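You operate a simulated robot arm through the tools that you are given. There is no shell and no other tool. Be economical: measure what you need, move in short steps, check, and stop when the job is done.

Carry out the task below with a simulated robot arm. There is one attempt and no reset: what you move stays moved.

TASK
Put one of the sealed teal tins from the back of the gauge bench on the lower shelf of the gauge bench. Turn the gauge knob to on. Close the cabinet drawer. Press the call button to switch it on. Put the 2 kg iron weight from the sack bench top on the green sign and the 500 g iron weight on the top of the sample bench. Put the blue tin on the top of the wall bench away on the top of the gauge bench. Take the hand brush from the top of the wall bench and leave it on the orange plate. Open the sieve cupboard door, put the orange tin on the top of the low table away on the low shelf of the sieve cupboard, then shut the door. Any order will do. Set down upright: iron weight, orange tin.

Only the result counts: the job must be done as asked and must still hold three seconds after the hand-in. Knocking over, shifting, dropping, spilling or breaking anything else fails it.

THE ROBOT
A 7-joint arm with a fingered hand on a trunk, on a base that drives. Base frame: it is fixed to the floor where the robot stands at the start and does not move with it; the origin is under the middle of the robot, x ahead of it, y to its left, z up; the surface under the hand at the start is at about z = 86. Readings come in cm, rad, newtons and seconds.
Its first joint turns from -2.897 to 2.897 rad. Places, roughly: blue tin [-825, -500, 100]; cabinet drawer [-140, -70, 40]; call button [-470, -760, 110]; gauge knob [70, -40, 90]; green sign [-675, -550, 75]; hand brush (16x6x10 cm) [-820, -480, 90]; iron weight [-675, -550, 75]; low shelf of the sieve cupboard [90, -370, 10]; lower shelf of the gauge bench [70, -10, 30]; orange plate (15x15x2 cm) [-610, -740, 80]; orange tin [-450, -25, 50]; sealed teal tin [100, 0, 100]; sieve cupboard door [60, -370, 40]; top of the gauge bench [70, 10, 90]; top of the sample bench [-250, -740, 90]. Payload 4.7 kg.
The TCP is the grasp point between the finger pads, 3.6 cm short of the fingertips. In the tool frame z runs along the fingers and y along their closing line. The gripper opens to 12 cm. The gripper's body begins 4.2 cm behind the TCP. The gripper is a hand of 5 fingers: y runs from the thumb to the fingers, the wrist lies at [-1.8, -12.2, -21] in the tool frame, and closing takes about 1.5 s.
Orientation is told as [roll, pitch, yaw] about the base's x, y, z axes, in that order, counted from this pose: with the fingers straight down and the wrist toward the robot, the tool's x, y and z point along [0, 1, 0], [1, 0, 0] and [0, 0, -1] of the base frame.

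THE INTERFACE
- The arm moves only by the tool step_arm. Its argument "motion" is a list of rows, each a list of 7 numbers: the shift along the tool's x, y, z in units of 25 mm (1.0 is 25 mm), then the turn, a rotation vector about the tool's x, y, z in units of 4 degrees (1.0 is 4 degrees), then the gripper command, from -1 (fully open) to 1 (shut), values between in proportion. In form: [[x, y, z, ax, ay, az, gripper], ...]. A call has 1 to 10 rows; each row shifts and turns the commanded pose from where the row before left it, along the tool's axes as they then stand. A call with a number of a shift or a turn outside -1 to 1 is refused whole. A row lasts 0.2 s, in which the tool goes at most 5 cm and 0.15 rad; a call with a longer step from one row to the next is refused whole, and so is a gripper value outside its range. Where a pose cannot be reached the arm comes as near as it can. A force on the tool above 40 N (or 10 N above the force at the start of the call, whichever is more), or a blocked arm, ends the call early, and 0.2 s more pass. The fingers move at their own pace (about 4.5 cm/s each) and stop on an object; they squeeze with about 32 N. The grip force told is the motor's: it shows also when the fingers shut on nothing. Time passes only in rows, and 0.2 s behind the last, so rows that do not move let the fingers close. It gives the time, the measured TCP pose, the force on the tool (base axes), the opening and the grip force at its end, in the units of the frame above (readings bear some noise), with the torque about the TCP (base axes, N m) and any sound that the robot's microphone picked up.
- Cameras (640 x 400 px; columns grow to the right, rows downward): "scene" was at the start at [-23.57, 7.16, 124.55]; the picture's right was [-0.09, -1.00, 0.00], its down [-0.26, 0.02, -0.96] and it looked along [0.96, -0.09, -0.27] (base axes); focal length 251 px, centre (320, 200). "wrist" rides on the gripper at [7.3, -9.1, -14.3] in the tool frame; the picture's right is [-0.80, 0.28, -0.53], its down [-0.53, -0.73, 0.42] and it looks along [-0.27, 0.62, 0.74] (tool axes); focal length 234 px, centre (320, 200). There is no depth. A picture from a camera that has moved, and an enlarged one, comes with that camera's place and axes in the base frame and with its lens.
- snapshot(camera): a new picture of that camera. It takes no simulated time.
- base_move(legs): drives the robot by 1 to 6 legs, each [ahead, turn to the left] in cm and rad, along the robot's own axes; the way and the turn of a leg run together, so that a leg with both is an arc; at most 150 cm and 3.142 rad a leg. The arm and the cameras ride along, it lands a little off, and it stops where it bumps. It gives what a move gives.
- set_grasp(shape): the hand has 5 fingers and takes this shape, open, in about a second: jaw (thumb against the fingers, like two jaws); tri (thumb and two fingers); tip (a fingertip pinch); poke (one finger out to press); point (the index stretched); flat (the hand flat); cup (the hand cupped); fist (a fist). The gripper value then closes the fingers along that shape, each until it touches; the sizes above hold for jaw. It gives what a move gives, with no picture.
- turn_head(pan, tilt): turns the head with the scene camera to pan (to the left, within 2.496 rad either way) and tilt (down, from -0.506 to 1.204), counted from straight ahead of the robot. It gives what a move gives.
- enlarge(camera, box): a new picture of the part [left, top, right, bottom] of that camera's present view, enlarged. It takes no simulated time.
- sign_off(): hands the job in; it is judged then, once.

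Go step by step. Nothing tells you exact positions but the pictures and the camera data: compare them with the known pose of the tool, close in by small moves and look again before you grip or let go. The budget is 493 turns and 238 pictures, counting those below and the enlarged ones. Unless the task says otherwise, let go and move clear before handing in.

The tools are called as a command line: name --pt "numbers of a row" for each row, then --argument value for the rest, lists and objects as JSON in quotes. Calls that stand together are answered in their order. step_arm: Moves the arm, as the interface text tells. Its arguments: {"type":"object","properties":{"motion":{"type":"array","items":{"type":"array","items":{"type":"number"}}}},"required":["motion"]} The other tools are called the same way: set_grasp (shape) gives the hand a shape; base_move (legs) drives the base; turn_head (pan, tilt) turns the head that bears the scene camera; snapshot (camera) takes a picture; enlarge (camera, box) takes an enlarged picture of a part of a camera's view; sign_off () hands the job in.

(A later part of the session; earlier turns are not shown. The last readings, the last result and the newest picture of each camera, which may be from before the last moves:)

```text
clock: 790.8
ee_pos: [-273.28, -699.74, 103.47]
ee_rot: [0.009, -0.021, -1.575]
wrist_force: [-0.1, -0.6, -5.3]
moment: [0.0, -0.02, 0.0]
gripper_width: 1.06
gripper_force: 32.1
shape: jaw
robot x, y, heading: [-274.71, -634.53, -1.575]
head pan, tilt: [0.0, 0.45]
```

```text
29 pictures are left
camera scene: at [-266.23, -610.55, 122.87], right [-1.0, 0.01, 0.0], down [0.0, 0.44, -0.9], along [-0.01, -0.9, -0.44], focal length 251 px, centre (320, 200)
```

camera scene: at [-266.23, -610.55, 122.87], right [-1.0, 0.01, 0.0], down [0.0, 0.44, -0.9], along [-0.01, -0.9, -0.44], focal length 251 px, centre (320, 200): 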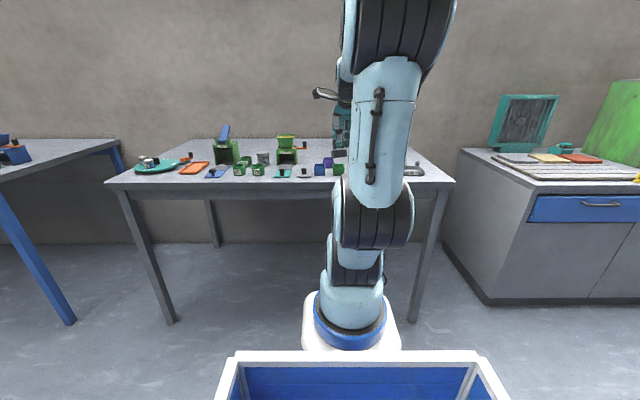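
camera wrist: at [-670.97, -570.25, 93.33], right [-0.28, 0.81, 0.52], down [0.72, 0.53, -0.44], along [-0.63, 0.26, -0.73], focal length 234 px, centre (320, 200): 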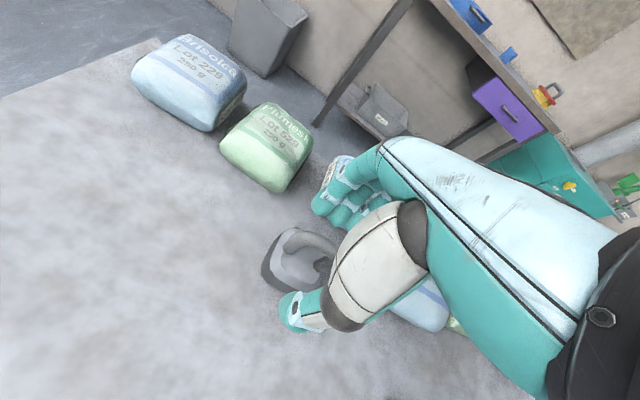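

enlarge --camera "scene" --box '[100, 110, 460, 210]'

```text
1.78 times, centred on (280, 160) of scene
camera zoom: at [-266.23, -610.55, 122.87], right [-1.0, 0.01, 0.0], down [0.0, 0.44, -0.9], along [-0.01, -0.9, -0.44], focal length 447 px, centre (391, 271)
```

zoom: 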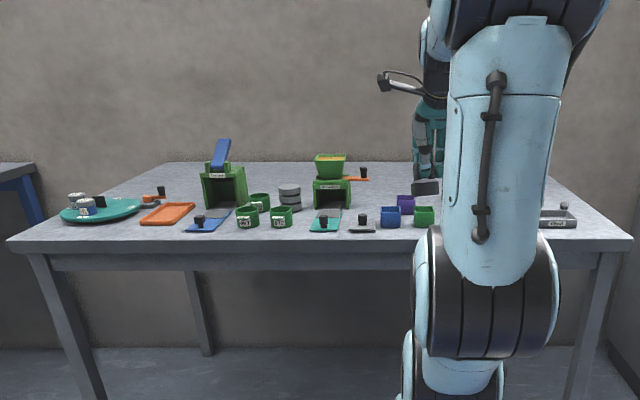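

snapshot --camera "wrist"

```text
27 pictures are left
camera wrist: at [-266.16, -690.33, 117.57], right [-0.81, -0.27, 0.52], down [-0.53, 0.73, -0.44], along [-0.26, -0.63, -0.73], focal length 234 px, centre (320, 200)
```

wrist: 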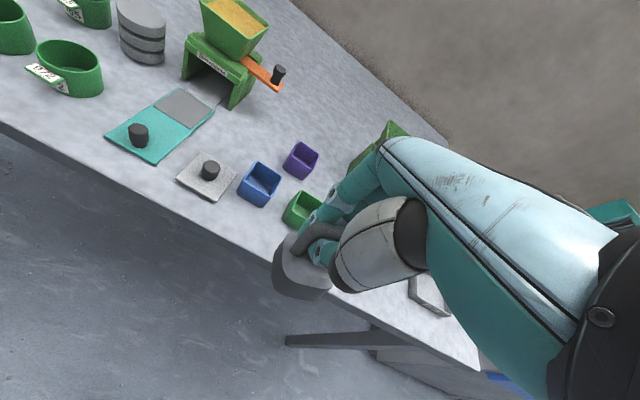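

The spot around (−272, −749) is free. Advance 20 cm and reach over.

base_move --legs '[[20, 0]]'

step_arm --pt "0 1 -0.1 0 0 0 1" --pt "0 1 -0.1 0 0 0 1" --pt "0 1 0 0 0 0 1" --pt "0 1 0 0 0 0 1" --pt "0 1 0 0 0 0 1" --pt "0 1 0 0 0 0 1" --pt "0 1 0 0 0 0 1" --pt "0 1 0 0 0 0 1" --pt "0 1 0 0 0 0 1" --pt "0 1 0 0 0 0 1"

snapshot --camera "wrist"

```text
clock: 792.4
ee_pos: [-273.46, -719.76, 103.56]
ee_rot: [0.008, -0.021, -1.575]
wrist_force: [0.3, 0.3, -5.7]
moment: [-0.01, -0.02, 0.0]
gripper_width: 1.08
gripper_force: 31.9
shape: jaw
robot x, y, heading: [-274.8, -654.43, -1.572]
head pan, tilt: [0.0, 0.45]
```

```text
clock: 794.6
ee_pos: [-273.66, -744.69, 104.43]
ee_rot: [0.009, -0.02, -1.575]
wrist_force: [0.2, -0.4, -4.0]
moment: [-0.02, -0.04, -0.01]
gripper_width: 1.03
gripper_force: 31.8
shape: jaw
robot x, y, heading: [-274.76, -654.17, -1.583]
head pan, tilt: [0.0, 0.45]
```

```text
26 pictures are left
camera wrist: at [-266.41, -735.28, 118.66], right [-0.81, -0.27, 0.52], down [-0.53, 0.73, -0.44], along [-0.26, -0.64, -0.73], focal length 234 px, centre (320, 200)
```

wrist: 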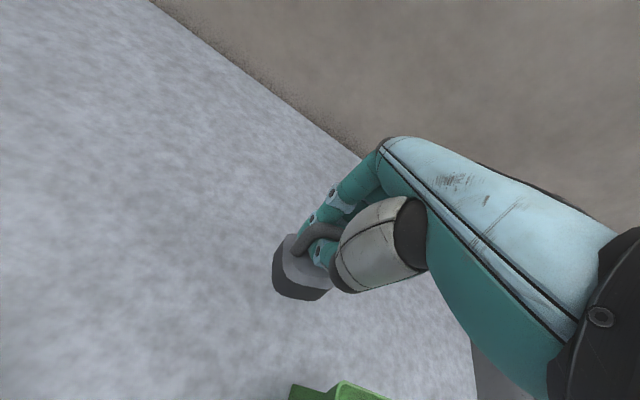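

step_arm --pt "0 0 1 0 0 0 1" --pt "0 0 1 0 0 0 1" --pt "0 0 1 0 0 0 1" --pt "0 0 0.8 0 0 0 1"

step_arm --pt "0 0 0.3 0 0 0 1" --pt "0 0 0.2 0 0 0 1"

step_arm --pt "0 0 0.2 0 0 0 1"

step_arm --pt "0 0 0.2 0 0 0 1"

```text
clock: 795.6
ee_pos: [-273.42, -744.98, 94.99]
ee_rot: [0.01, -0.021, -1.576]
wrist_force: [0.9, 0.1, -4.5]
moment: [-0.04, -0.03, -0.03]
gripper_width: 1.08
gripper_force: 32.2
shape: jaw
robot x, y, heading: [-274.77, -654.24, -1.581]
head pan, tilt: [0.0, 0.45]
```

```text
clock: 796.2
ee_pos: [-273.48, -745.04, 93.76]
ee_rot: [0.01, -0.022, -1.574]
wrist_force: [0.2, -0.3, -5.0]
moment: [-0.01, 0.0, -0.03]
gripper_width: 1.08
gripper_force: 32.1
shape: jaw
robot x, y, heading: [-274.74, -654.14, -1.579]
head pan, tilt: [0.0, 0.45]
```

```text
clock: 796.6
ee_pos: [-273.29, -745.05, 93.33]
ee_rot: [0.008, -0.022, -1.574]
wrist_force: [0.5, -0.9, -5.0]
moment: [-0.03, -0.04, 0.01]
gripper_width: 1.07
gripper_force: 32.0
shape: jaw
robot x, y, heading: [-274.8, -654.05, -1.577]
head pan, tilt: [0.0, 0.45]
```

```text
clock: 797.0
ee_pos: [-273.47, -745.08, 93.11]
ee_rot: [0.009, -0.024, -1.573]
wrist_force: [-0.1, -0.4, 5.0]
moment: [-0.16, -0.08, 0.0]
gripper_width: 1.08
gripper_force: 31.6
shape: jaw
robot x, y, heading: [-274.91, -654.43, -1.576]
head pan, tilt: [0.0, 0.45]
```

Contact. Release and lift straight up, then pull back.

step_arm --pt "0 0 0.05 0 0 0 0.6" --pt "0 0 0 0 0 0 -0.2" --pt "0 0 0 0 0 0 -0.2" --pt "0 0 0 0 0 0 -0.2" --pt "0 0 0 0 0 0 -0.2" --pt "0 0 -0.6 0 0 0 -0.2" --pt "0 0 -0.8 0 0 0 -0.2" --pt "0 0 -1 0 0 0 -0.2" --pt "0 0 -1 0 0 0 -0.2" --pt "0 0 -1 0 0 0 -0.2"

snapshot --camera "wrist"

step_arm --pt "0 -1 -0.2 0 0 0 -1" --pt "0 -1 -0.2 0 0 0 -1" --pt "0 -1 0 0 0 0 -1" --pt "0 -1 0 0 0 0 -1" --pt "0 -1 0 0 0 0 -1" --pt "0 -1 0 0 0 0 -1" --pt "0 -1 0 0 0 0 -1" --pt "0 -1 0 0 0 0 -1" --pt "0 -1 0 0 0 0 -1" --pt "0 -1 0 0 0 0 -1"

```text
clock: 799.2
ee_pos: [-273.55, -744.87, 103.52]
ee_rot: [0.01, -0.018, -1.573]
wrist_force: [-0.6, -0.5, -0.3]
moment: [0.03, 0.03, -0.01]
gripper_width: 7.15
gripper_force: 0.1
shape: jaw
robot x, y, heading: [-274.43, -653.98, -1.575]
head pan, tilt: [0.0, 0.45]
```

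```text
25 pictures are left
camera wrist: at [-266.42, -735.38, 117.64], right [-0.81, -0.27, 0.52], down [-0.53, 0.73, -0.44], along [-0.26, -0.63, -0.73], focal length 234 px, centre (320, 200)
```

wrist: 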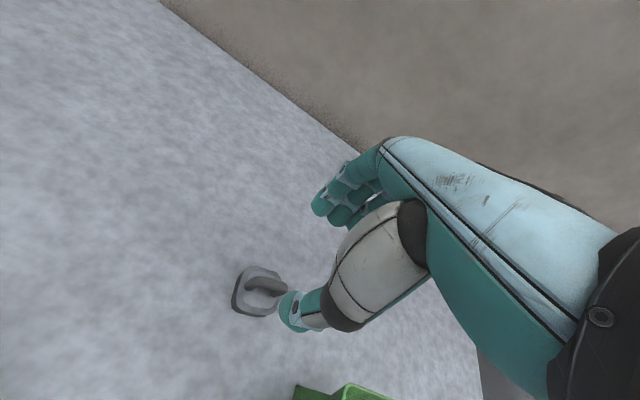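

```text
clock: 801.4
ee_pos: [-273.53, -719.86, 104.06]
ee_rot: [0.01, -0.021, -1.574]
wrist_force: [0.2, -0.1, -1.0]
moment: [-0.01, -0.03, -0.02]
gripper_width: 11.98
gripper_force: 0.0
shape: jaw
robot x, y, heading: [-274.76, -654.41, -1.579]
head pan, tilt: [0.0, 0.45]
```

Weight set. Drive west to the wall bench lane (between sack bench and wall bench).

base_move --legs '[[-20, 0], [0, -1.562], [120, 0], [120, 0], [120, 0], [60, 0]]'

turn_head --pan -0.35 --tilt 0.45

snapshot --camera "scene"

```text
clock: 826.9
ee_pos: [-761.72, -634.64, 104.03]
ee_rot: [0.009, -0.019, 3.14]
wrist_force: [-0.3, 0.2, 0.4]
moment: [-0.01, -0.01, -0.01]
gripper_width: 11.99
gripper_force: 0.1
shape: jaw
robot x, y, heading: [-696.17, -633.29, 3.137]
head pan, tilt: [0.0, 0.45]
```

```text
clock: 827.8
ee_pos: [-761.73, -634.58, 104.01]
ee_rot: [0.009, -0.021, 3.139]
wrist_force: [-0.1, 0.4, -1.2]
moment: [0.05, 0.01, -0.02]
gripper_width: 11.98
gripper_force: 0.1
shape: jaw
robot x, y, heading: [-696.4, -633.17, 3.133]
head pan, tilt: [-0.351, 0.45]
```

```text
24 pictures are left
camera scene: at [-671.7, -638.09, 122.87], right [0.35, 0.94, 0.0], down [0.41, -0.15, -0.9], along [-0.84, 0.31, -0.44], focal length 251 px, centre (320, 200)
```

scene: 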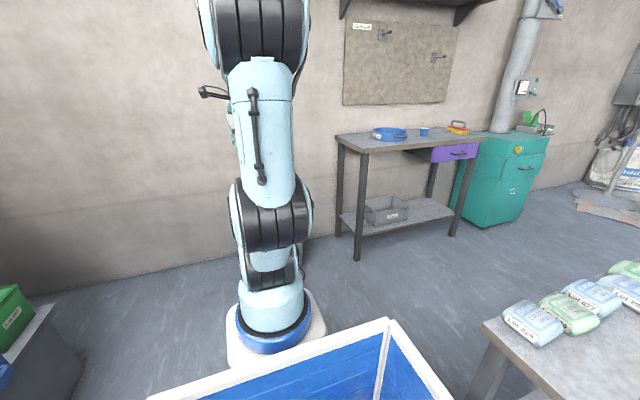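

base_move --legs '[[41, 0], [0, -1.567], [66, 0], [66, 0]]'

turn_head --pan 1.45 --tilt 0.4

snapshot --camera "scene"

```text
clock: 840.6
ee_pos: [-738.43, -436.05, 104.01]
ee_rot: [0.008, -0.022, 1.577]
wrist_force: [0.3, 0.2, -0.4]
moment: [0.0, 0.0, 0.01]
gripper_width: 11.96
gripper_force: 0.0
shape: jaw
robot x, y, heading: [-736.84, -501.73, 1.571]
head pan, tilt: [-0.351, 0.45]
```

```text
clock: 842.4
ee_pos: [-738.61, -436.03, 104.09]
ee_rot: [0.009, -0.019, 1.577]
wrist_force: [-0.4, 0.3, -1.2]
moment: [0.02, -0.03, 0.0]
gripper_width: 11.94
gripper_force: 0.1
shape: jaw
robot x, y, heading: [-736.37, -501.81, 1.577]
head pan, tilt: [1.45, 0.4]
```

```text
23 pictures are left
camera scene: at [-753.7, -533.45, 123.34], right [0.12, 0.99, 0.0], down [0.39, -0.05, -0.92], along [-0.91, 0.11, -0.39], focal length 251 px, centre (320, 200)
```

scene: 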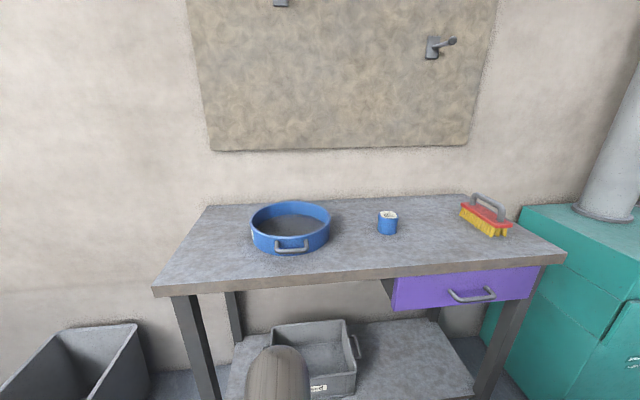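

Brush lies at (−819, −472), long axis ≈20° from x; blue tin at (−821, −503). First the brush: swing over it.

step_arm --pt "1 0 0 0 0 -1 -1" --pt "1 0 0 0 0 -1 -1" --pt "1 0 0 0 0 -1 -1" --pt "1 0 0 0 0 -1 -1" --pt "1 0 0 0 0 -1 -1" --pt "1 -0.1 0 0 0 0 -1" --pt "1 -0.1 0 0 0 0 -1" --pt "1 -0.1 0 0 0 0 -1" --pt "1 -0.1 0 0 0 0 -1" --pt "1 -0.1 0 0 0 0 -1"

step_arm --pt "1 -0.1 0 0 0 0 -1" --pt "1 -0.1 0 0 0 0 -1" --pt "1 -0.1 0 0 0 0 -1" --pt "1 -0.1 0 0 0 0 -1" --pt "1 -0.1 0 0 0 0 -1" --pt "1 -0.1 0 0 0 0 -1" --pt "1 -0.1 0 0 0 0 -1" --pt "1 -0.1 0 0 0 0 -1" --pt "1 -0.1 0 0 0 0 -1" --pt "1 -0.1 0 0 0 0 -1"

step_arm --pt "1 0 0 0 0 0 -1" --pt "1 0 0 0 0 0 -1" --pt "1 0 0 0 0 0 -1" --pt "1 0 0 0 0 0 -1" --pt "1 0 0 0 0 0 -1" --pt "1 0 0 0 0 0 -1" --pt "1 0 0 0 0 0 -1" --pt "1 0 0 0 0 0 -1" --pt "1 0 0 0 0 0 -1" --pt "1 0 0 0 0 0 -1"

```text
clock: 844.6
ee_pos: [-762.12, -443.28, 104.06]
ee_rot: [0.003, -0.021, 1.925]
wrist_force: [0.3, 0.6, 0.4]
moment: [0.0, -0.01, 0.02]
gripper_width: 11.96
gripper_force: 0.1
shape: jaw
robot x, y, heading: [-736.46, -501.63, 1.571]
head pan, tilt: [1.45, 0.4]
```

```text
clock: 846.8
ee_pos: [-784.64, -454.39, 104.18]
ee_rot: [0.002, -0.023, 1.922]
wrist_force: [0.5, -0.4, 0.2]
moment: [-0.02, -0.01, 0.02]
gripper_width: 11.95
gripper_force: 0.1
shape: jaw
robot x, y, heading: [-736.74, -501.82, 1.572]
head pan, tilt: [1.45, 0.4]
```

```text
clock: 849.0
ee_pos: [-808.15, -462.93, 104.18]
ee_rot: [0.002, -0.021, 1.924]
wrist_force: [0.5, -0.4, 0.8]
moment: [-0.02, 0.0, -0.02]
gripper_width: 11.98
gripper_force: 0.2
shape: jaw
robot x, y, heading: [-736.76, -501.76, 1.576]
head pan, tilt: [1.45, 0.4]
```

step_arm --pt "0.885 -0.29 0 0 0 0 -1" --pt "0.885 -0.29 0 0 0 0 -1" --pt "0.885 -0.29 0 0 0 0 -1" --pt "0.885 -0.29 0 0 0 0 -1" --pt "0.885 -0.29 0 0 0 0 -1" --pt "0.885 -0.29 0 0 0 0 -1"

snapshot --camera "wrist"

```text
clock: 850.4
ee_pos: [-819.09, -471.62, 104.16]
ee_rot: [0.003, -0.024, 1.922]
wrist_force: [0.9, 0.8, 0.3]
moment: [0.02, 0.02, -0.03]
gripper_width: 11.96
gripper_force: 0.1
shape: jaw
robot x, y, heading: [-736.65, -501.8, 1.572]
head pan, tilt: [1.45, 0.4]
```

```text
22 pictures are left
camera wrist: at [-822.51, -482.92, 118.24], right [0.66, 0.53, 0.53], down [0.75, -0.49, -0.44], along [0.03, 0.69, -0.72], focal length 234 px, centre (320, 200)
```

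wrist: 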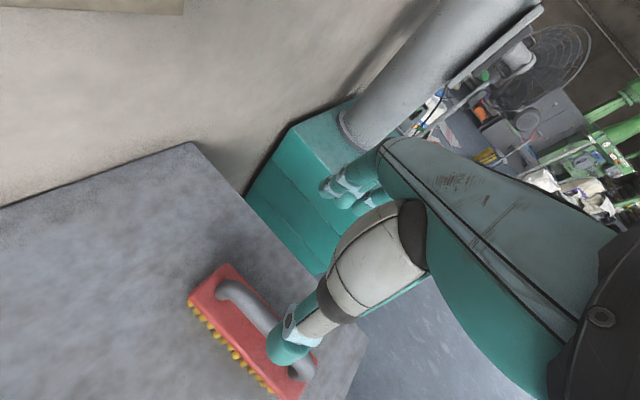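

step_arm --pt "0 0 0 0 0 1 -1" --pt "0 0 0 0 0 1 -1" --pt "0 0 0 0 0 1 -1" --pt "-0.8 -0.85 0.5 0 0 0 -1" --pt "-0.8 -0.85 0.5 0 0 0 -1"

snapshot --camera "wrist"

```text
clock: 851.6
ee_pos: [-814.49, -475.2, 101.43]
ee_rot: [0.005, -0.021, 1.714]
wrist_force: [-0.9, -0.1, -0.2]
moment: [-0.01, 0.0, 0.01]
gripper_width: 11.98
gripper_force: 0.2
shape: jaw
robot x, y, heading: [-737.03, -501.29, 1.575]
head pan, tilt: [1.45, 0.4]
```

```text
21 pictures are left
camera wrist: at [-820.25, -485.45, 115.41], right [0.76, 0.38, 0.53], down [0.63, -0.64, -0.44], along [0.17, 0.67, -0.73], focal length 234 px, centre (320, 200)
```

wrist: 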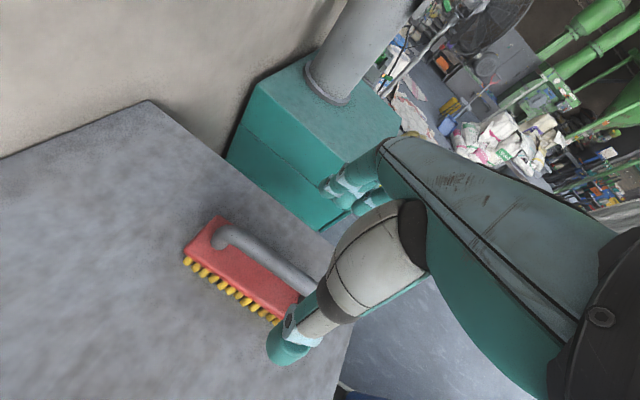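

step_arm --pt "0 0.1 0.9 0 0 0 -1" --pt "0 0 0.9 0 0 0 -1" --pt "0 0 0.9 0 0 0 -1" --pt "0 0 0.9 0 0 0 -1" --pt "0 0 0.4 0 0 0 -1" --pt "0 0 0 0 0 0 -1"

step_arm --pt "0 0 0 0 0 0 1" --pt "0 0 0 0 0 0 1" --pt "0 0 0 0 0 0 1" --pt "0 0 0 0 0 0 1" --pt "0 0 0 0 0 0 1" --pt "0 0 0 0 0 0 1" --pt "0 0 0 0 0 0 1" --pt "0 0 0 0 0 0 1"

step_arm --pt "0 0 -0.5 0 0 0 1" --pt "0 0 -0.8 0 0 0 1" --pt "0 0 -0.8 0 0 0 1" --pt "0 0 -0.8 0 0 0 1" --pt "0 0 -0.8 0 0 0 1" --pt "0 0 -0.8 0 0 0 1"

snapshot --camera "wrist"

```text
clock: 853.0
ee_pos: [-814.65, -474.67, 91.41]
ee_rot: [0.006, -0.023, 1.717]
wrist_force: [0.6, -0.5, 0.1]
moment: [-0.02, -0.04, -0.01]
gripper_width: 11.99
gripper_force: 0.1
shape: jaw
robot x, y, heading: [-736.3, -501.65, 1.574]
head pan, tilt: [1.45, 0.4]
```

```text
clock: 854.8
ee_pos: [-814.53, -474.73, 91.46]
ee_rot: [0.006, -0.02, 1.715]
wrist_force: [-0.5, -0.1, -1.4]
moment: [0.02, -0.07, 0.03]
gripper_width: 4.14
gripper_force: 32.0
shape: jaw
robot x, y, heading: [-736.82, -501.46, 1.569]
head pan, tilt: [1.45, 0.4]
```

```text
clock: 856.2
ee_pos: [-814.62, -475.02, 102.74]
ee_rot: [0.006, -0.021, 1.715]
wrist_force: [-1.2, 1.1, -3.1]
moment: [0.04, 0.0, 0.02]
gripper_width: 4.13
gripper_force: 31.6
shape: jaw
robot x, y, heading: [-736.65, -501.26, 1.579]
head pan, tilt: [1.45, 0.4]
```

```text
20 pictures are left
camera wrist: at [-820.36, -485.26, 116.7], right [0.76, 0.38, 0.53], down [0.63, -0.64, -0.44], along [0.17, 0.67, -0.72], focal length 234 px, centre (320, 200)
```

wrist: 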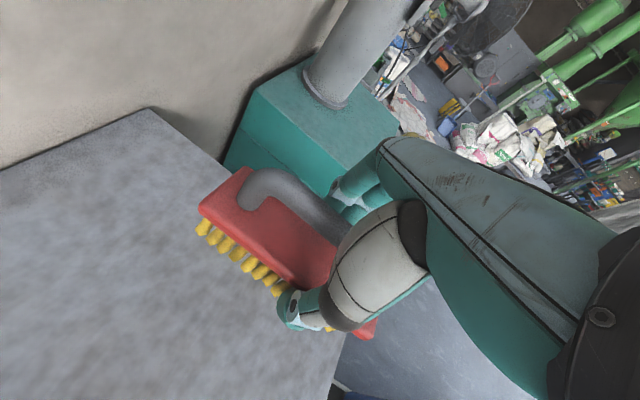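

Brush gripped level. Swing back to the front and drive out to the orange plate.

step_arm --pt "-0.98 0.33 -0.2 0 0 0 1" --pt "-0.98 0.33 -0.2 0 0 0 1" --pt "-0.98 0.33 0 0 0 0 1" --pt "-0.98 0.33 0 0 0 0 1" --pt "-0.98 0.33 0 0 0 0 1" --pt "-0.98 0.33 0 0 0 0 1" --pt "-0.98 0.33 0 0 0 0 1" --pt "-0.98 0.33 0 0 0 0 1" --pt "-0.98 0.33 0 0 0 0 1" --pt "-0.98 0.33 0 0 0 0 1"

step_arm --pt "-0.98 0.33 0 0 0 0 1" --pt "-0.98 0.33 0 0 0 0 1" --pt "-0.98 0.33 0 0 0 0 1" --pt "-0.98 0.33 0 0 0 0 1" --pt "-0.98 0.33 0 0 0 0 1" --pt "-0.98 0.33 0 0 0 0 1" --pt "-0.98 0.33 0 0 0 0 1" --pt "-0.98 0.33 0 0 0 0 1" --pt "-0.98 0.33 0 0 0 0 1" --pt "-0.98 0.33 0 0 0 0 1"

step_arm --pt "-0.98 0.33 0 0 0 0.3 1" --pt "-0.98 0.33 0 0 0 0.3 1" --pt "-0.98 0.33 0 0 0 0.3 1" --pt "-0.98 0.33 0 0 0 0.3 1" --pt "-0.98 0.33 0 0 0 0.3 1" --pt "-0.98 0.33 0 0 0 0.3 1" --pt "-0.98 0.33 0 0 0 0.2 1" --pt "-0.98 0.33 0 0 0 0 1" --pt "-0.98 0.33 0 0 0 0 1" --pt "-0.98 0.33 0 0 0 0 1"

base_move --legs '[[-66, 0], [-66, 0], [0, -1.571], [117, 0], [0, -1.571]]'

turn_head --pan -0.1 --tilt 0.45

snapshot --camera "scene"

```text
clock: 858.4
ee_pos: [-791.43, -463.45, 103.79]
ee_rot: [0.006, -0.02, 1.716]
wrist_force: [0.1, 0.2, -2.7]
moment: [0.02, -0.02, -0.01]
gripper_width: 4.12
gripper_force: 32.4
shape: jaw
robot x, y, heading: [-736.64, -501.51, 1.579]
head pan, tilt: [1.45, 0.4]
```

```text
clock: 860.6
ee_pos: [-768.31, -451.57, 103.64]
ee_rot: [0.004, -0.022, 1.716]
wrist_force: [-1.0, 0.1, -1.7]
moment: [-0.01, -0.02, -0.05]
gripper_width: 4.12
gripper_force: 32.0
shape: jaw
robot x, y, heading: [-736.63, -501.41, 1.569]
head pan, tilt: [1.45, 0.4]
```

```text
clock: 862.8
ee_pos: [-744.44, -442.08, 103.7]
ee_rot: [0.008, -0.021, 1.573]
wrist_force: [-0.9, 0.8, -2.0]
moment: [0.05, -0.01, 0.0]
gripper_width: 4.09
gripper_force: 32.2
shape: jaw
robot x, y, heading: [-736.54, -501.26, 1.575]
head pan, tilt: [1.45, 0.4]
```

```text
clock: 883.0
ee_pos: [-612.2, -692.64, 103.69]
ee_rot: [0.007, -0.022, -1.581]
wrist_force: [-1.6, 0.8, -2.1]
moment: [-0.02, 0.03, 0.01]
gripper_width: 4.0
gripper_force: 32.2
shape: jaw
robot x, y, heading: [-619.56, -632.89, -1.583]
head pan, tilt: [1.45, 0.4]
```

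```text
clock: 884.6
ee_pos: [-612.14, -692.75, 103.65]
ee_rot: [0.008, -0.02, -1.578]
wrist_force: [0.0, -1.3, -1.8]
moment: [0.01, 0.02, 0.01]
gripper_width: 3.99
gripper_force: 32.6
shape: jaw
robot x, y, heading: [-619.13, -632.74, -1.579]
head pan, tilt: [-0.099, 0.45]
```

```text
19 pictures are left
camera scene: at [-611.69, -609.32, 122.87], right [-0.99, 0.11, 0.0], down [0.05, 0.43, -0.9], along [-0.1, -0.89, -0.44], focal length 251 px, centre (320, 200)
```

scene: 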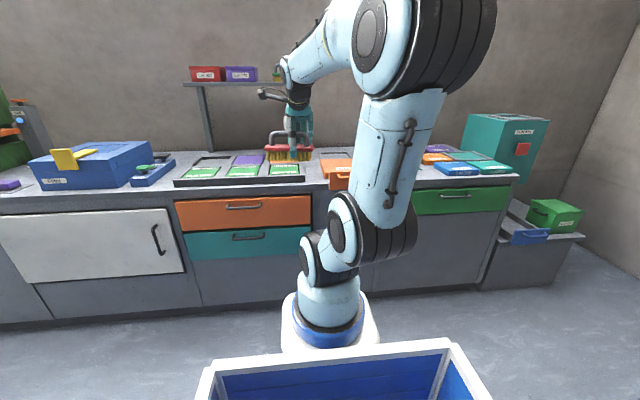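

enlarge --camera "scene" --box '[170, 110, 530, 210]'

snapshot --camera "wrist"

```text
1.78 times, centred on (350, 160) of scene
camera zoom: at [-611.69, -609.32, 122.87], right [-0.99, 0.11, 0.0], down [0.05, 0.43, -0.9], along [-0.1, -0.89, -0.44], focal length 447 px, centre (267, 271)
```

zoom: 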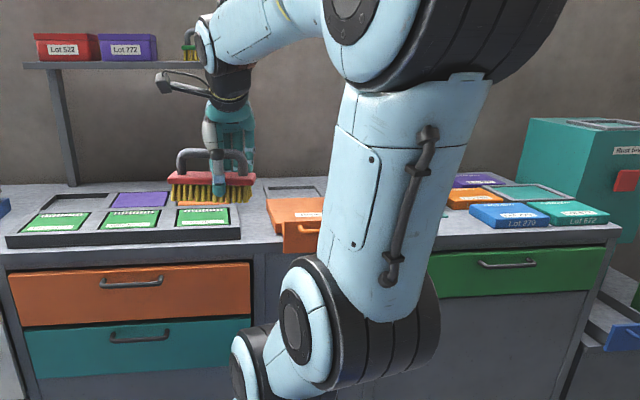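

```text
17 pictures are left
camera wrist: at [-604.95, -683.18, 117.8], right [-0.81, -0.26, 0.52], down [-0.52, 0.73, -0.44], along [-0.26, -0.63, -0.73], focal length 234 px, centre (320, 200)
```

wrist: 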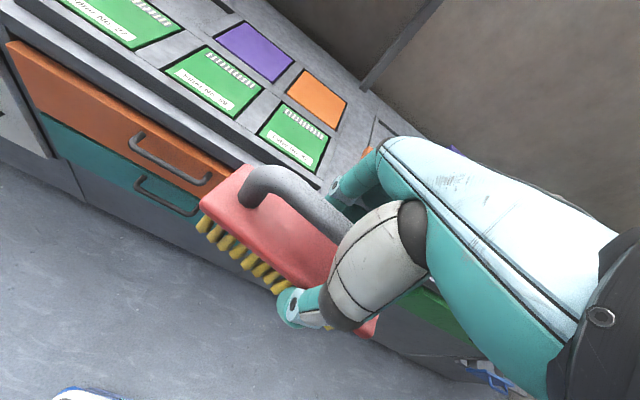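

The orange plate is the orange square in the rack, centred at about (−606, −738) (14×15 cm), matching the hint. Move in and place the brush on it.

base_move --legs '[[15.5, 0]]'

step_arm --pt "0.23 1 0 0 0 0 1" --pt "0.23 1 0 0 0 0 1" --pt "0.23 1 0 0 0 0 1" --pt "0.23 1 0 0 0 0 1" --pt "0.23 1 0 0 0 0 1" --pt "0.23 1 0 0 0 0 1" --pt "0.23 1 0 0 0 0 1" --pt "0.23 1 0 0 0 0 1" --pt "0.23 1 0 0 0 0 1" --pt "0.23 1 0 0 0 0 1"

snapshot --camera "wrist"

```text
clock: 886.0
ee_pos: [-612.12, -708.21, 103.73]
ee_rot: [0.011, -0.021, -1.579]
wrist_force: [0.4, -0.6, -1.7]
moment: [0.0, 0.01, -0.01]
gripper_width: 4.02
gripper_force: 32.2
shape: jaw
robot x, y, heading: [-619.27, -648.94, -1.582]
head pan, tilt: [-0.099, 0.45]
```

```text
clock: 888.2
ee_pos: [-606.71, -733.21, 104.42]
ee_rot: [0.008, -0.019, -1.578]
wrist_force: [-0.6, 0.4, -0.7]
moment: [0.02, 0.02, -0.01]
gripper_width: 3.98
gripper_force: 32.1
shape: jaw
robot x, y, heading: [-619.14, -648.15, -1.582]
head pan, tilt: [-0.099, 0.45]
```

```text
16 pictures are left
camera wrist: at [-599.44, -723.74, 118.43], right [-0.81, -0.26, 0.52], down [-0.52, 0.73, -0.45], along [-0.26, -0.63, -0.73], focal length 234 px, centre (320, 200)
```

wrist: 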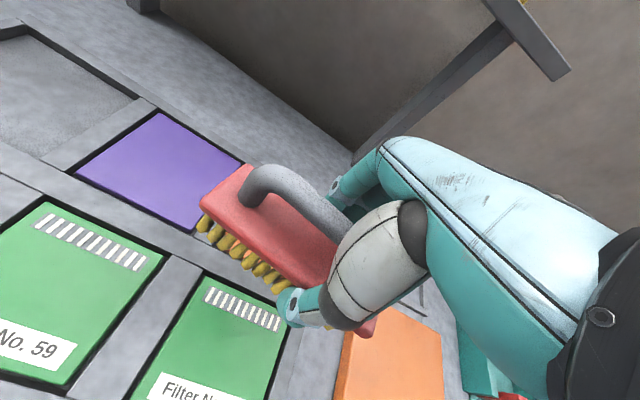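

enlarge --camera "wrist" --box '[180, 140, 480, 400]'

```text
1.54 times, centred on (330, 270) of wrist
camera zoom: at [-599.44, -723.74, 118.43], right [-0.81, -0.26, 0.52], down [-0.52, 0.73, -0.45], along [-0.26, -0.63, -0.73], focal length 360 px, centre (305, 92)
```

zoom: 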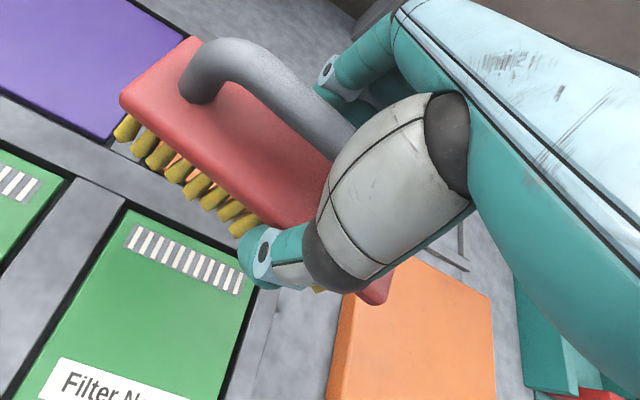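

The neighbour is a larger (20+ cm) tray, so the rack's orange square is the plate. Shift 4 cm and lower.

step_arm --pt "0.1 0.85 0 0 0 0 1" --pt "0.1 0.85 0 0 0 0 1" --pt "0 0 0.8 0 0 0 1" --pt "0 0 0.8 0 0 0 1" --pt "0 0 0.5 0 0 0 1"

step_arm --pt "0 0 0.3 0 0 0 1" --pt "0 0 0.2 0 0 0 1"

step_arm --pt "0 0 0.2 0 0 0 1" --pt "0 0 0.2 0 0 0 1"

```text
clock: 889.4
ee_pos: [-606.12, -737.6, 99.08]
ee_rot: [0.007, -0.022, -1.578]
wrist_force: [0.0, 0.3, -1.8]
moment: [-0.04, 0.04, 0.01]
gripper_width: 3.98
gripper_force: 31.7
shape: jaw
robot x, y, heading: [-619.3, -648.73, -1.582]
head pan, tilt: [-0.099, 0.45]
```

```text
clock: 890.0
ee_pos: [-606.04, -737.66, 97.65]
ee_rot: [0.01, -0.021, -1.577]
wrist_force: [-0.4, -0.3, -2.7]
moment: [0.01, 0.05, 0.03]
gripper_width: 4.0
gripper_force: 32.0
shape: jaw
robot x, y, heading: [-619.22, -648.39, -1.583]
head pan, tilt: [-0.099, 0.45]
```

```text
clock: 890.6
ee_pos: [-606.17, -737.69, 96.74]
ee_rot: [0.008, -0.021, -1.58]
wrist_force: [0.2, -0.2, -2.5]
moment: [-0.01, 0.02, 0.0]
gripper_width: 3.98
gripper_force: 32.2
shape: jaw
robot x, y, heading: [-619.17, -648.45, -1.579]
head pan, tilt: [-0.099, 0.45]
```

step_arm --pt "0 0 0.2 0 0 0 1"

step_arm --pt "0 0 0.2 0 0 0 1"

step_arm --pt "0 0 0.2 0 0 0 1"

step_arm --pt "0 0 0.2 0 0 0 1"

```text
clock: 891.0
ee_pos: [-606.02, -737.63, 96.37]
ee_rot: [0.008, -0.02, -1.578]
wrist_force: [0.3, -0.3, -2.1]
moment: [-0.05, 0.04, 0.01]
gripper_width: 3.98
gripper_force: 31.2
shape: jaw
robot x, y, heading: [-619.55, -648.5, -1.583]
head pan, tilt: [-0.099, 0.45]
```

```text
clock: 891.4
ee_pos: [-605.99, -737.57, 95.74]
ee_rot: [0.008, -0.02, -1.578]
wrist_force: [-0.1, -0.5, -2.6]
moment: [0.0, 0.03, -0.02]
gripper_width: 3.99
gripper_force: 32.0
shape: jaw
robot x, y, heading: [-619.14, -648.74, -1.577]
head pan, tilt: [-0.099, 0.45]
```

```text
clock: 891.8
ee_pos: [-605.95, -737.53, 95.36]
ee_rot: [0.01, -0.022, -1.579]
wrist_force: [0.6, -0.6, -2.9]
moment: [-0.04, 0.01, 0.0]
gripper_width: 3.98
gripper_force: 31.9
shape: jaw
robot x, y, heading: [-619.2, -648.73, -1.584]
head pan, tilt: [-0.099, 0.45]
```

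```text
clock: 892.2
ee_pos: [-606.03, -737.69, 94.9]
ee_rot: [0.01, -0.02, -1.579]
wrist_force: [-0.3, -0.6, -1.6]
moment: [-0.05, 0.01, 0.03]
gripper_width: 4.0
gripper_force: 32.0
shape: jaw
robot x, y, heading: [-619.16, -648.28, -1.584]
head pan, tilt: [-0.099, 0.45]
```

step_arm --pt "0 0 0.2 0 0 0 1"

step_arm --pt "0 0 0.2 0 0 0 1"

step_arm --pt "0 0 0.2 0 0 0 1"

step_arm --pt "0 0 0.2 0 0 0 1"

```text
clock: 892.6
ee_pos: [-605.95, -737.74, 94.29]
ee_rot: [0.011, -0.02, -1.578]
wrist_force: [-0.5, 0.0, -2.1]
moment: [0.0, 0.04, 0.0]
gripper_width: 3.98
gripper_force: 31.7
shape: jaw
robot x, y, heading: [-619.56, -648.61, -1.577]
head pan, tilt: [-0.099, 0.45]
```

```text
clock: 893.0
ee_pos: [-606.04, -737.73, 93.83]
ee_rot: [0.01, -0.018, -1.578]
wrist_force: [0.9, -1.2, -2.3]
moment: [0.01, 0.05, 0.0]
gripper_width: 4.01
gripper_force: 32.2
shape: jaw
robot x, y, heading: [-619.56, -648.37, -1.578]
head pan, tilt: [-0.099, 0.45]
```

```text
clock: 893.4
ee_pos: [-606.01, -737.69, 93.32]
ee_rot: [0.009, -0.022, -1.576]
wrist_force: [0.0, -0.3, -2.0]
moment: [-0.04, 0.03, 0.01]
gripper_width: 4.0
gripper_force: 31.8
shape: jaw
robot x, y, heading: [-618.79, -648.9, -1.575]
head pan, tilt: [-0.099, 0.45]
```

```text
clock: 893.8
ee_pos: [-606.03, -737.74, 92.88]
ee_rot: [0.008, -0.022, -1.576]
wrist_force: [0.7, -0.3, -2.3]
moment: [0.0, 0.03, 0.02]
gripper_width: 3.97
gripper_force: 31.8
shape: jaw
robot x, y, heading: [-619.28, -648.72, -1.58]
head pan, tilt: [-0.099, 0.45]
```

step_arm --pt "0 0 0.2 0 0 0 1"

step_arm --pt "0 0 0.2 0 0 0 1"

step_arm --pt "0 0 0.2 0 0 0 1"

step_arm --pt "0 0 0.2 0 0 0 1"

snapshot --camera "wrist"

```text
clock: 894.2
ee_pos: [-605.93, -737.85, 92.35]
ee_rot: [0.008, -0.021, -1.577]
wrist_force: [-1.0, 0.3, -2.7]
moment: [-0.02, 0.03, 0.0]
gripper_width: 3.98
gripper_force: 31.9
shape: jaw
robot x, y, heading: [-619.07, -648.73, -1.584]
head pan, tilt: [-0.099, 0.45]
```

```text
clock: 894.6
ee_pos: [-606.06, -737.71, 91.93]
ee_rot: [0.007, -0.021, -1.58]
wrist_force: [0.5, 0.2, -2.7]
moment: [-0.02, 0.03, 0.02]
gripper_width: 3.97
gripper_force: 32.0
shape: jaw
robot x, y, heading: [-619.37, -648.96, -1.576]
head pan, tilt: [-0.099, 0.45]
```

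```text
clock: 895.0
ee_pos: [-606.03, -737.82, 91.28]
ee_rot: [0.009, -0.021, -1.578]
wrist_force: [0.5, 0.0, -1.7]
moment: [-0.02, -0.01, 0.01]
gripper_width: 3.98
gripper_force: 31.8
shape: jaw
robot x, y, heading: [-619.42, -648.73, -1.581]
head pan, tilt: [-0.099, 0.45]
```

```text
clock: 895.4
ee_pos: [-605.92, -737.7, 90.92]
ee_rot: [0.008, -0.02, -1.577]
wrist_force: [0.6, 0.5, -2.4]
moment: [0.01, 0.04, 0.01]
gripper_width: 3.96
gripper_force: 32.0
shape: jaw
robot x, y, heading: [-619.38, -648.74, -1.583]
head pan, tilt: [-0.099, 0.45]
```

```text
14 pictures are left
camera wrist: at [-598.81, -728.32, 105.02], right [-0.81, -0.26, 0.52], down [-0.52, 0.73, -0.44], along [-0.26, -0.63, -0.73], focal length 234 px, centre (320, 200)
```

wrist: 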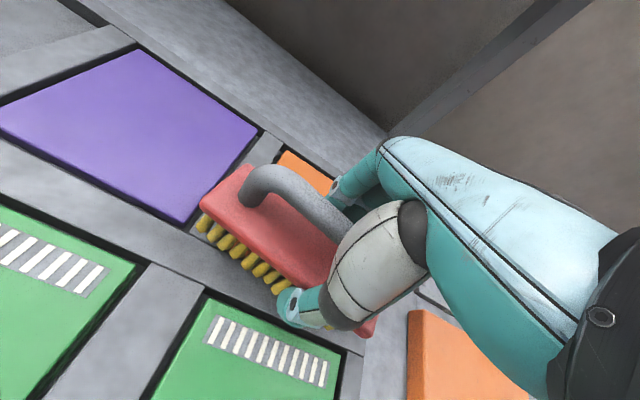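

Two-view check: the plate's centre is actually (−607, −744.5), top z≈82. Raise, move 7 cm further, and lower again.

step_arm --pt "0 0 -0.8 0 0 0 1" --pt "0 0 -0.8 0 0 0 1" --pt "-0.1 0.9 0 0 0 0 1" --pt "-0.1 0.9 0 0 0 0 1" --pt "-0.1 0.9 0 0 0 0 1" --pt "0 0 0.6 0 0 0 1" --pt "0 0 0.4 0 0 0 1"

snapshot --camera "wrist"

```text
clock: 897.0
ee_pos: [-606.79, -744.65, 92.47]
ee_rot: [0.01, -0.022, -1.579]
wrist_force: [-0.5, 0.9, -2.1]
moment: [-0.03, 0.04, 0.02]
gripper_width: 3.97
gripper_force: 32.0
shape: jaw
robot x, y, heading: [-619.4, -648.64, -1.579]
head pan, tilt: [-0.099, 0.45]
```

```text
13 pictures are left
camera wrist: at [-599.61, -735.05, 106.6], right [-0.81, -0.26, 0.52], down [-0.52, 0.73, -0.44], along [-0.26, -0.63, -0.73], focal length 234 px, centre (320, 200)
```

wrist: 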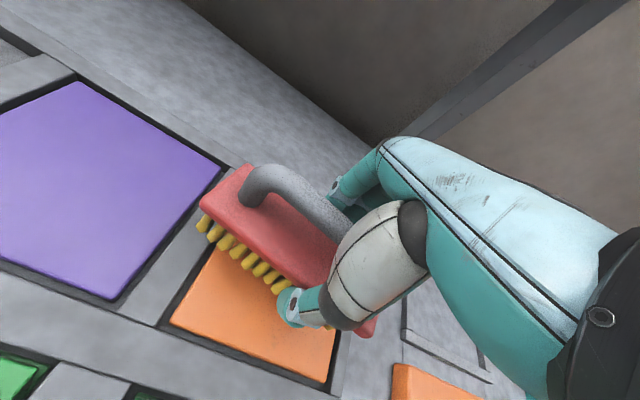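

The brush is above the plate's centre now. Lower until it rests.

step_arm --pt "-0.2 0 0.2 0 0 0 1" --pt "0 0 0.2 0 0 0 1"

step_arm --pt "0 0 0.2 0 0 0 1"

step_arm --pt "0 0 0.2 0 0 0 1"

step_arm --pt "0 0 0.2 0 0 0 1"

```text
clock: 897.6
ee_pos: [-607.29, -744.52, 91.37]
ee_rot: [0.01, -0.02, -1.578]
wrist_force: [-0.1, 0.0, -2.7]
moment: [-0.02, 0.02, 0.01]
gripper_width: 4.0
gripper_force: 31.9
shape: jaw
robot x, y, heading: [-619.36, -648.68, -1.577]
head pan, tilt: [-0.099, 0.45]
```

```text
clock: 898.0
ee_pos: [-607.26, -744.51, 90.91]
ee_rot: [0.01, -0.021, -1.579]
wrist_force: [0.1, 0.3, -1.9]
moment: [-0.01, 0.01, 0.03]
gripper_width: 3.96
gripper_force: 32.2
shape: jaw
robot x, y, heading: [-619.29, -648.79, -1.582]
head pan, tilt: [-0.099, 0.45]
```

```text
clock: 898.4
ee_pos: [-607.23, -744.47, 90.51]
ee_rot: [0.008, -0.021, -1.577]
wrist_force: [0.2, -0.1, -2.7]
moment: [-0.01, 0.04, 0.03]
gripper_width: 3.99
gripper_force: 31.9
shape: jaw
robot x, y, heading: [-619.66, -648.49, -1.575]
head pan, tilt: [-0.099, 0.45]
```

```text
clock: 898.8
ee_pos: [-607.3, -744.37, 89.96]
ee_rot: [0.009, -0.023, -1.579]
wrist_force: [0.7, -0.6, -1.6]
moment: [-0.03, 0.01, 0.0]
gripper_width: 3.96
gripper_force: 32.1
shape: jaw
robot x, y, heading: [-619.17, -648.49, -1.579]
head pan, tilt: [-0.099, 0.45]
```

step_arm --pt "0 0 0.2 0 0 0 1"

step_arm --pt "0 0 0.2 0 0 0 1"

step_arm --pt "0 0 0.2 0 0 0 1"

step_arm --pt "0 0 0.2 0 0 0 1"

step_arm --pt "0 0 0.2 0 0 0 1"

```text
clock: 899.2
ee_pos: [-607.32, -744.51, 89.45]
ee_rot: [0.009, -0.02, -1.577]
wrist_force: [-0.6, -0.6, -1.0]
moment: [-0.02, 0.01, 0.01]
gripper_width: 3.97
gripper_force: 31.9
shape: jaw
robot x, y, heading: [-619.26, -648.78, -1.578]
head pan, tilt: [-0.099, 0.45]
```

```text
clock: 899.6
ee_pos: [-607.28, -744.52, 89.0]
ee_rot: [0.009, -0.021, -1.578]
wrist_force: [-0.5, 0.8, -2.5]
moment: [-0.06, 0.01, 0.02]
gripper_width: 3.98
gripper_force: 31.9
shape: jaw
robot x, y, heading: [-619.41, -648.91, -1.582]
head pan, tilt: [-0.099, 0.45]
```

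```text
clock: 900.0
ee_pos: [-607.19, -744.54, 88.83]
ee_rot: [0.01, -0.024, -1.578]
wrist_force: [-1.0, 1.4, 10.3]
moment: [0.0, 0.07, 0.0]
gripper_width: 3.98
gripper_force: 32.1
shape: jaw
robot x, y, heading: [-619.4, -648.67, -1.579]
head pan, tilt: [-0.099, 0.45]
```

```text
clock: 900.4
ee_pos: [-607.25, -744.72, 88.6]
ee_rot: [0.011, -0.029, -1.579]
wrist_force: [-1.3, 2.0, 31.9]
moment: [0.14, 0.05, 0.0]
gripper_width: 4.06
gripper_force: 31.8
shape: jaw
robot x, y, heading: [-619.5, -648.34, -1.583]
head pan, tilt: [-0.099, 0.45]
```

```text
clock: 900.8
ee_pos: [-607.26, -744.58, 87.93]
ee_rot: [0.011, -0.027, -1.577]
wrist_force: [-0.4, -2.7, 34.8]
moment: [0.39, -0.03, -0.01]
gripper_width: 4.03
gripper_force: 32.6
shape: jaw
robot x, y, heading: [-619.19, -648.39, -1.581]
head pan, tilt: [-0.099, 0.45]
```

step_arm --pt "0 0 -0.25 0 0 0 1" --pt "0 0 0 0 0 0 0" --pt "0 0 0 0 0 0 -0.6" --pt "0 0 0 0 0 0 -0.6" --pt "0 0 0 0 0 0 -0.6" --pt "0 0 0 0 0 0 -0.6" --pt "0 0 -0.5 0 0 0 -0.6" --pt "0 0 -0.8 0 0 0 -0.6" --pt "0 0 -1 0 0 0 -0.6" --pt "0 0 -1 0 0 0 -0.6"

step_arm --pt "0 -0.3 -1 0 0 0 -0.6" --pt "0 -0.5 -1 0 0 0 -0.6" --pt "0 -1 -0.3 0 0 0 -1" --pt "0 -1 0 0 0 0 -1" --pt "0 -1 0 0 0 0 -1" --pt "0 -1 0 0 0 0 -1" --pt "0 -1 0 0 0 0 -1" --pt "0 -1 0 0 0 0 -1" --pt "0 -1 0 0 0 0 -1" --pt "0 -1 0 0 0 0 -1"

snapshot --camera "wrist"

```text
clock: 903.0
ee_pos: [-607.43, -744.44, 96.28]
ee_rot: [0.009, -0.02, -1.578]
wrist_force: [-0.1, -0.2, -0.7]
moment: [-0.02, -0.01, -0.01]
gripper_width: 9.55
gripper_force: 0.0
shape: jaw
robot x, y, heading: [-619.49, -648.36, -1.584]
head pan, tilt: [-0.099, 0.45]
```

```text
clock: 905.2
ee_pos: [-607.2, -722.34, 101.56]
ee_rot: [0.01, -0.02, -1.577]
wrist_force: [-0.7, 0.4, -0.2]
moment: [0.01, 0.0, 0.01]
gripper_width: 11.98
gripper_force: 0.0
shape: jaw
robot x, y, heading: [-619.15, -648.4, -1.577]
head pan, tilt: [-0.099, 0.45]
```

```text
12 pictures are left
camera wrist: at [-600.04, -712.79, 115.72], right [-0.81, -0.26, 0.52], down [-0.52, 0.73, -0.44], along [-0.26, -0.63, -0.73], focal length 234 px, centre (320, 200)
```

wrist: 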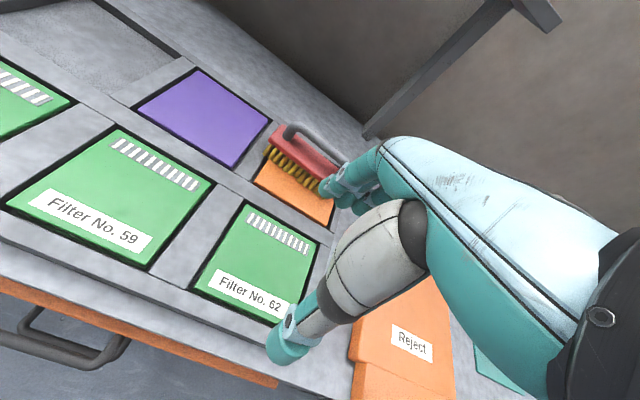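

Brush rests on the plate. Now fetch the blue tin from the wall bench.

step_arm --pt "-0.5 -0.8 -0.3 0 0 0 -1" --pt "-0.5 -0.8 -0.3 0 0 0 -1" --pt "-0.5 -0.8 -0.3 0 0 0 -1" --pt "-0.5 -0.6 -0.3 0 0 0 -1"

base_move --legs '[[-15.5, 0], [0, -1.562], [117.5, 0], [0, -1.571], [66, 0], [66, 0]]'

```text
clock: 906.2
ee_pos: [-612.11, -714.66, 104.34]
ee_rot: [0.009, -0.02, -1.58]
wrist_force: [0.4, -0.7, 0.7]
moment: [0.02, 0.04, 0.0]
gripper_width: 11.99
gripper_force: 0.1
shape: jaw
robot x, y, heading: [-619.28, -648.74, -1.582]
head pan, tilt: [-0.099, 0.45]
```

```text
clock: 927.3
ee_pos: [-747.04, -437.47, 104.5]
ee_rot: [0.009, -0.022, 1.583]
wrist_force: [0.0, 0.2, -1.2]
moment: [0.0, -0.01, 0.03]
gripper_width: 11.97
gripper_force: 0.0
shape: jaw
robot x, y, heading: [-738.87, -503.24, 1.579]
head pan, tilt: [-0.099, 0.45]
```

step_arm --pt "1 -0.86 0 0 0 0 -1" --pt "1 -0.86 0 0 0 0 -1" --pt "1 -0.86 0 0 0 0 -1" --pt "1 -0.86 0 0 0 0 -1" --pt "1 -0.86 0 0 0 0 -1" --pt "1 -0.86 0 0 0 0 -1" --pt "1 -0.86 0 0 0 0 -1" --pt "1 -0.86 0 0 0 0 -1" --pt "1 -0.86 0 0 0 0 -1" --pt "1 -0.86 0 0 0 0 -1"

step_arm --pt "1 -0.86 0 0 0 0 -1" --pt "1 -0.86 0 0 0 0 -1" --pt "1 -0.86 0 0 0 0 -1" --pt "1 -0.86 0 0 0 0 -1" --pt "1 -0.86 0 0 0 0 -1" --pt "1 -0.86 0 0 0 0 -1" --pt "1 -0.86 0 0 0 0 -1" --pt "1 -0.86 0 0 0 0 -1" --pt "1 -0.86 0 0 0 0 -1" --pt "1 -0.86 0 0 0 0 -1"

step_arm --pt "1 -0.86 0 0 0 0 -1" --pt "1 -0.86 0 0 0 0 -1" --pt "1 -0.86 0 0 0 0 -1" --pt "1 -0.86 0 0 0 0 -1" --pt "1 -0.86 0 0 0 0 -1" --pt "1 -0.86 0 0 0 0 -1" --pt "1 -0.86 0 0 0 0 -1" --pt "1 -0.86 0 0 0 0 -1" --pt "1 -0.86 0 0 0 0 -1" --pt "1 -0.86 0 0 0 0 -1"

snapshot --camera "wrist"

```text
clock: 929.5
ee_pos: [-771.71, -459.18, 104.16]
ee_rot: [0.008, -0.02, 1.58]
wrist_force: [-0.6, -0.1, 0.7]
moment: [0.01, 0.01, 0.01]
gripper_width: 12.01
gripper_force: 0.1
shape: jaw
robot x, y, heading: [-738.81, -503.56, 1.578]
head pan, tilt: [-0.099, 0.45]
```

```text
clock: 931.7
ee_pos: [-796.6, -480.93, 104.01]
ee_rot: [0.01, -0.02, 1.581]
wrist_force: [0.3, -0.5, 0.3]
moment: [-0.03, 0.02, 0.01]
gripper_width: 11.98
gripper_force: 0.1
shape: jaw
robot x, y, heading: [-739.07, -502.99, 1.578]
head pan, tilt: [-0.099, 0.45]
```

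```text
clock: 933.9
ee_pos: [-817.15, -500.53, 102.25]
ee_rot: [0.009, -0.02, 1.583]
wrist_force: [0.1, 0.6, 0.3]
moment: [-0.07, 0.03, -0.04]
gripper_width: 11.98
gripper_force: 0.0
shape: jaw
out of reach, approached as far as the arm can: row 9, 10
robot x, y, heading: [-738.96, -503.55, 1.58]
head pan, tilt: [-0.099, 0.45]
```

```text
11 pictures are left
camera wrist: at [-824.14, -509.89, 116.29], right [0.81, 0.28, 0.52], down [0.54, -0.72, -0.44], along [0.25, 0.64, -0.73], focal length 234 px, centre (320, 200)
```

wrist: 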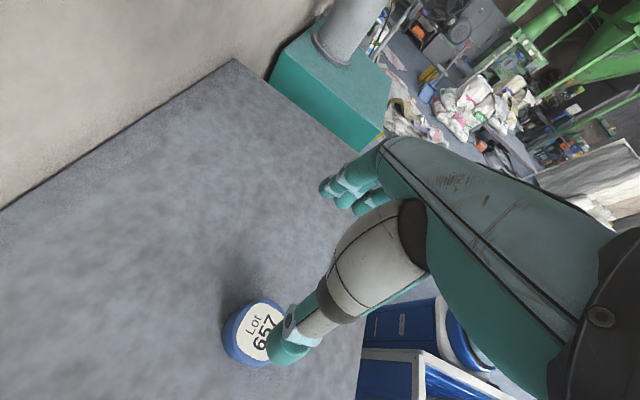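

step_arm --pt "0 0 0 0 0 -1 -1" --pt "0 0 0 0 0 -1 -1" --pt "0 0 0 0 0 -1 -1" --pt "0 0 0 0 0 -1 -1" --pt "0 0 0 0 0 -1 -1" --pt "0 0 0 0 0 -1 -1" --pt "0 0 0 0 0 -1 -1" --pt "0 0 0 0 0 -1 -1" --pt "0.37 -1 0 0 0 0 -1" --pt "0.37 -1 0 0 0 0 -1"

snapshot --camera "wrist"

```text
clock: 936.1
ee_pos: [-816.32, -505.71, 101.91]
ee_rot: [-0.003, -0.021, 2.14]
wrist_force: [0.9, 0.3, -0.4]
moment: [-0.05, 0.0, -0.01]
gripper_width: 11.96
gripper_force: 0.1
shape: jaw
robot x, y, heading: [-738.57, -503.16, 1.579]
head pan, tilt: [-0.099, 0.45]
```

```text
10 pictures are left
camera wrist: at [-817.28, -517.54, 115.87], right [0.53, 0.66, 0.53], down [0.84, -0.32, -0.44], along [-0.12, 0.68, -0.72], focal length 234 px, centre (320, 200)
```

wrist: 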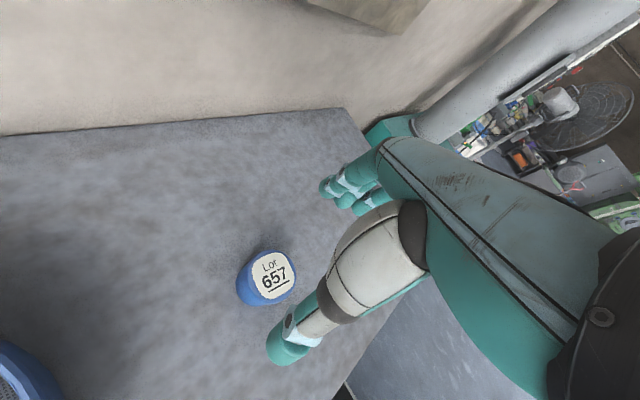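

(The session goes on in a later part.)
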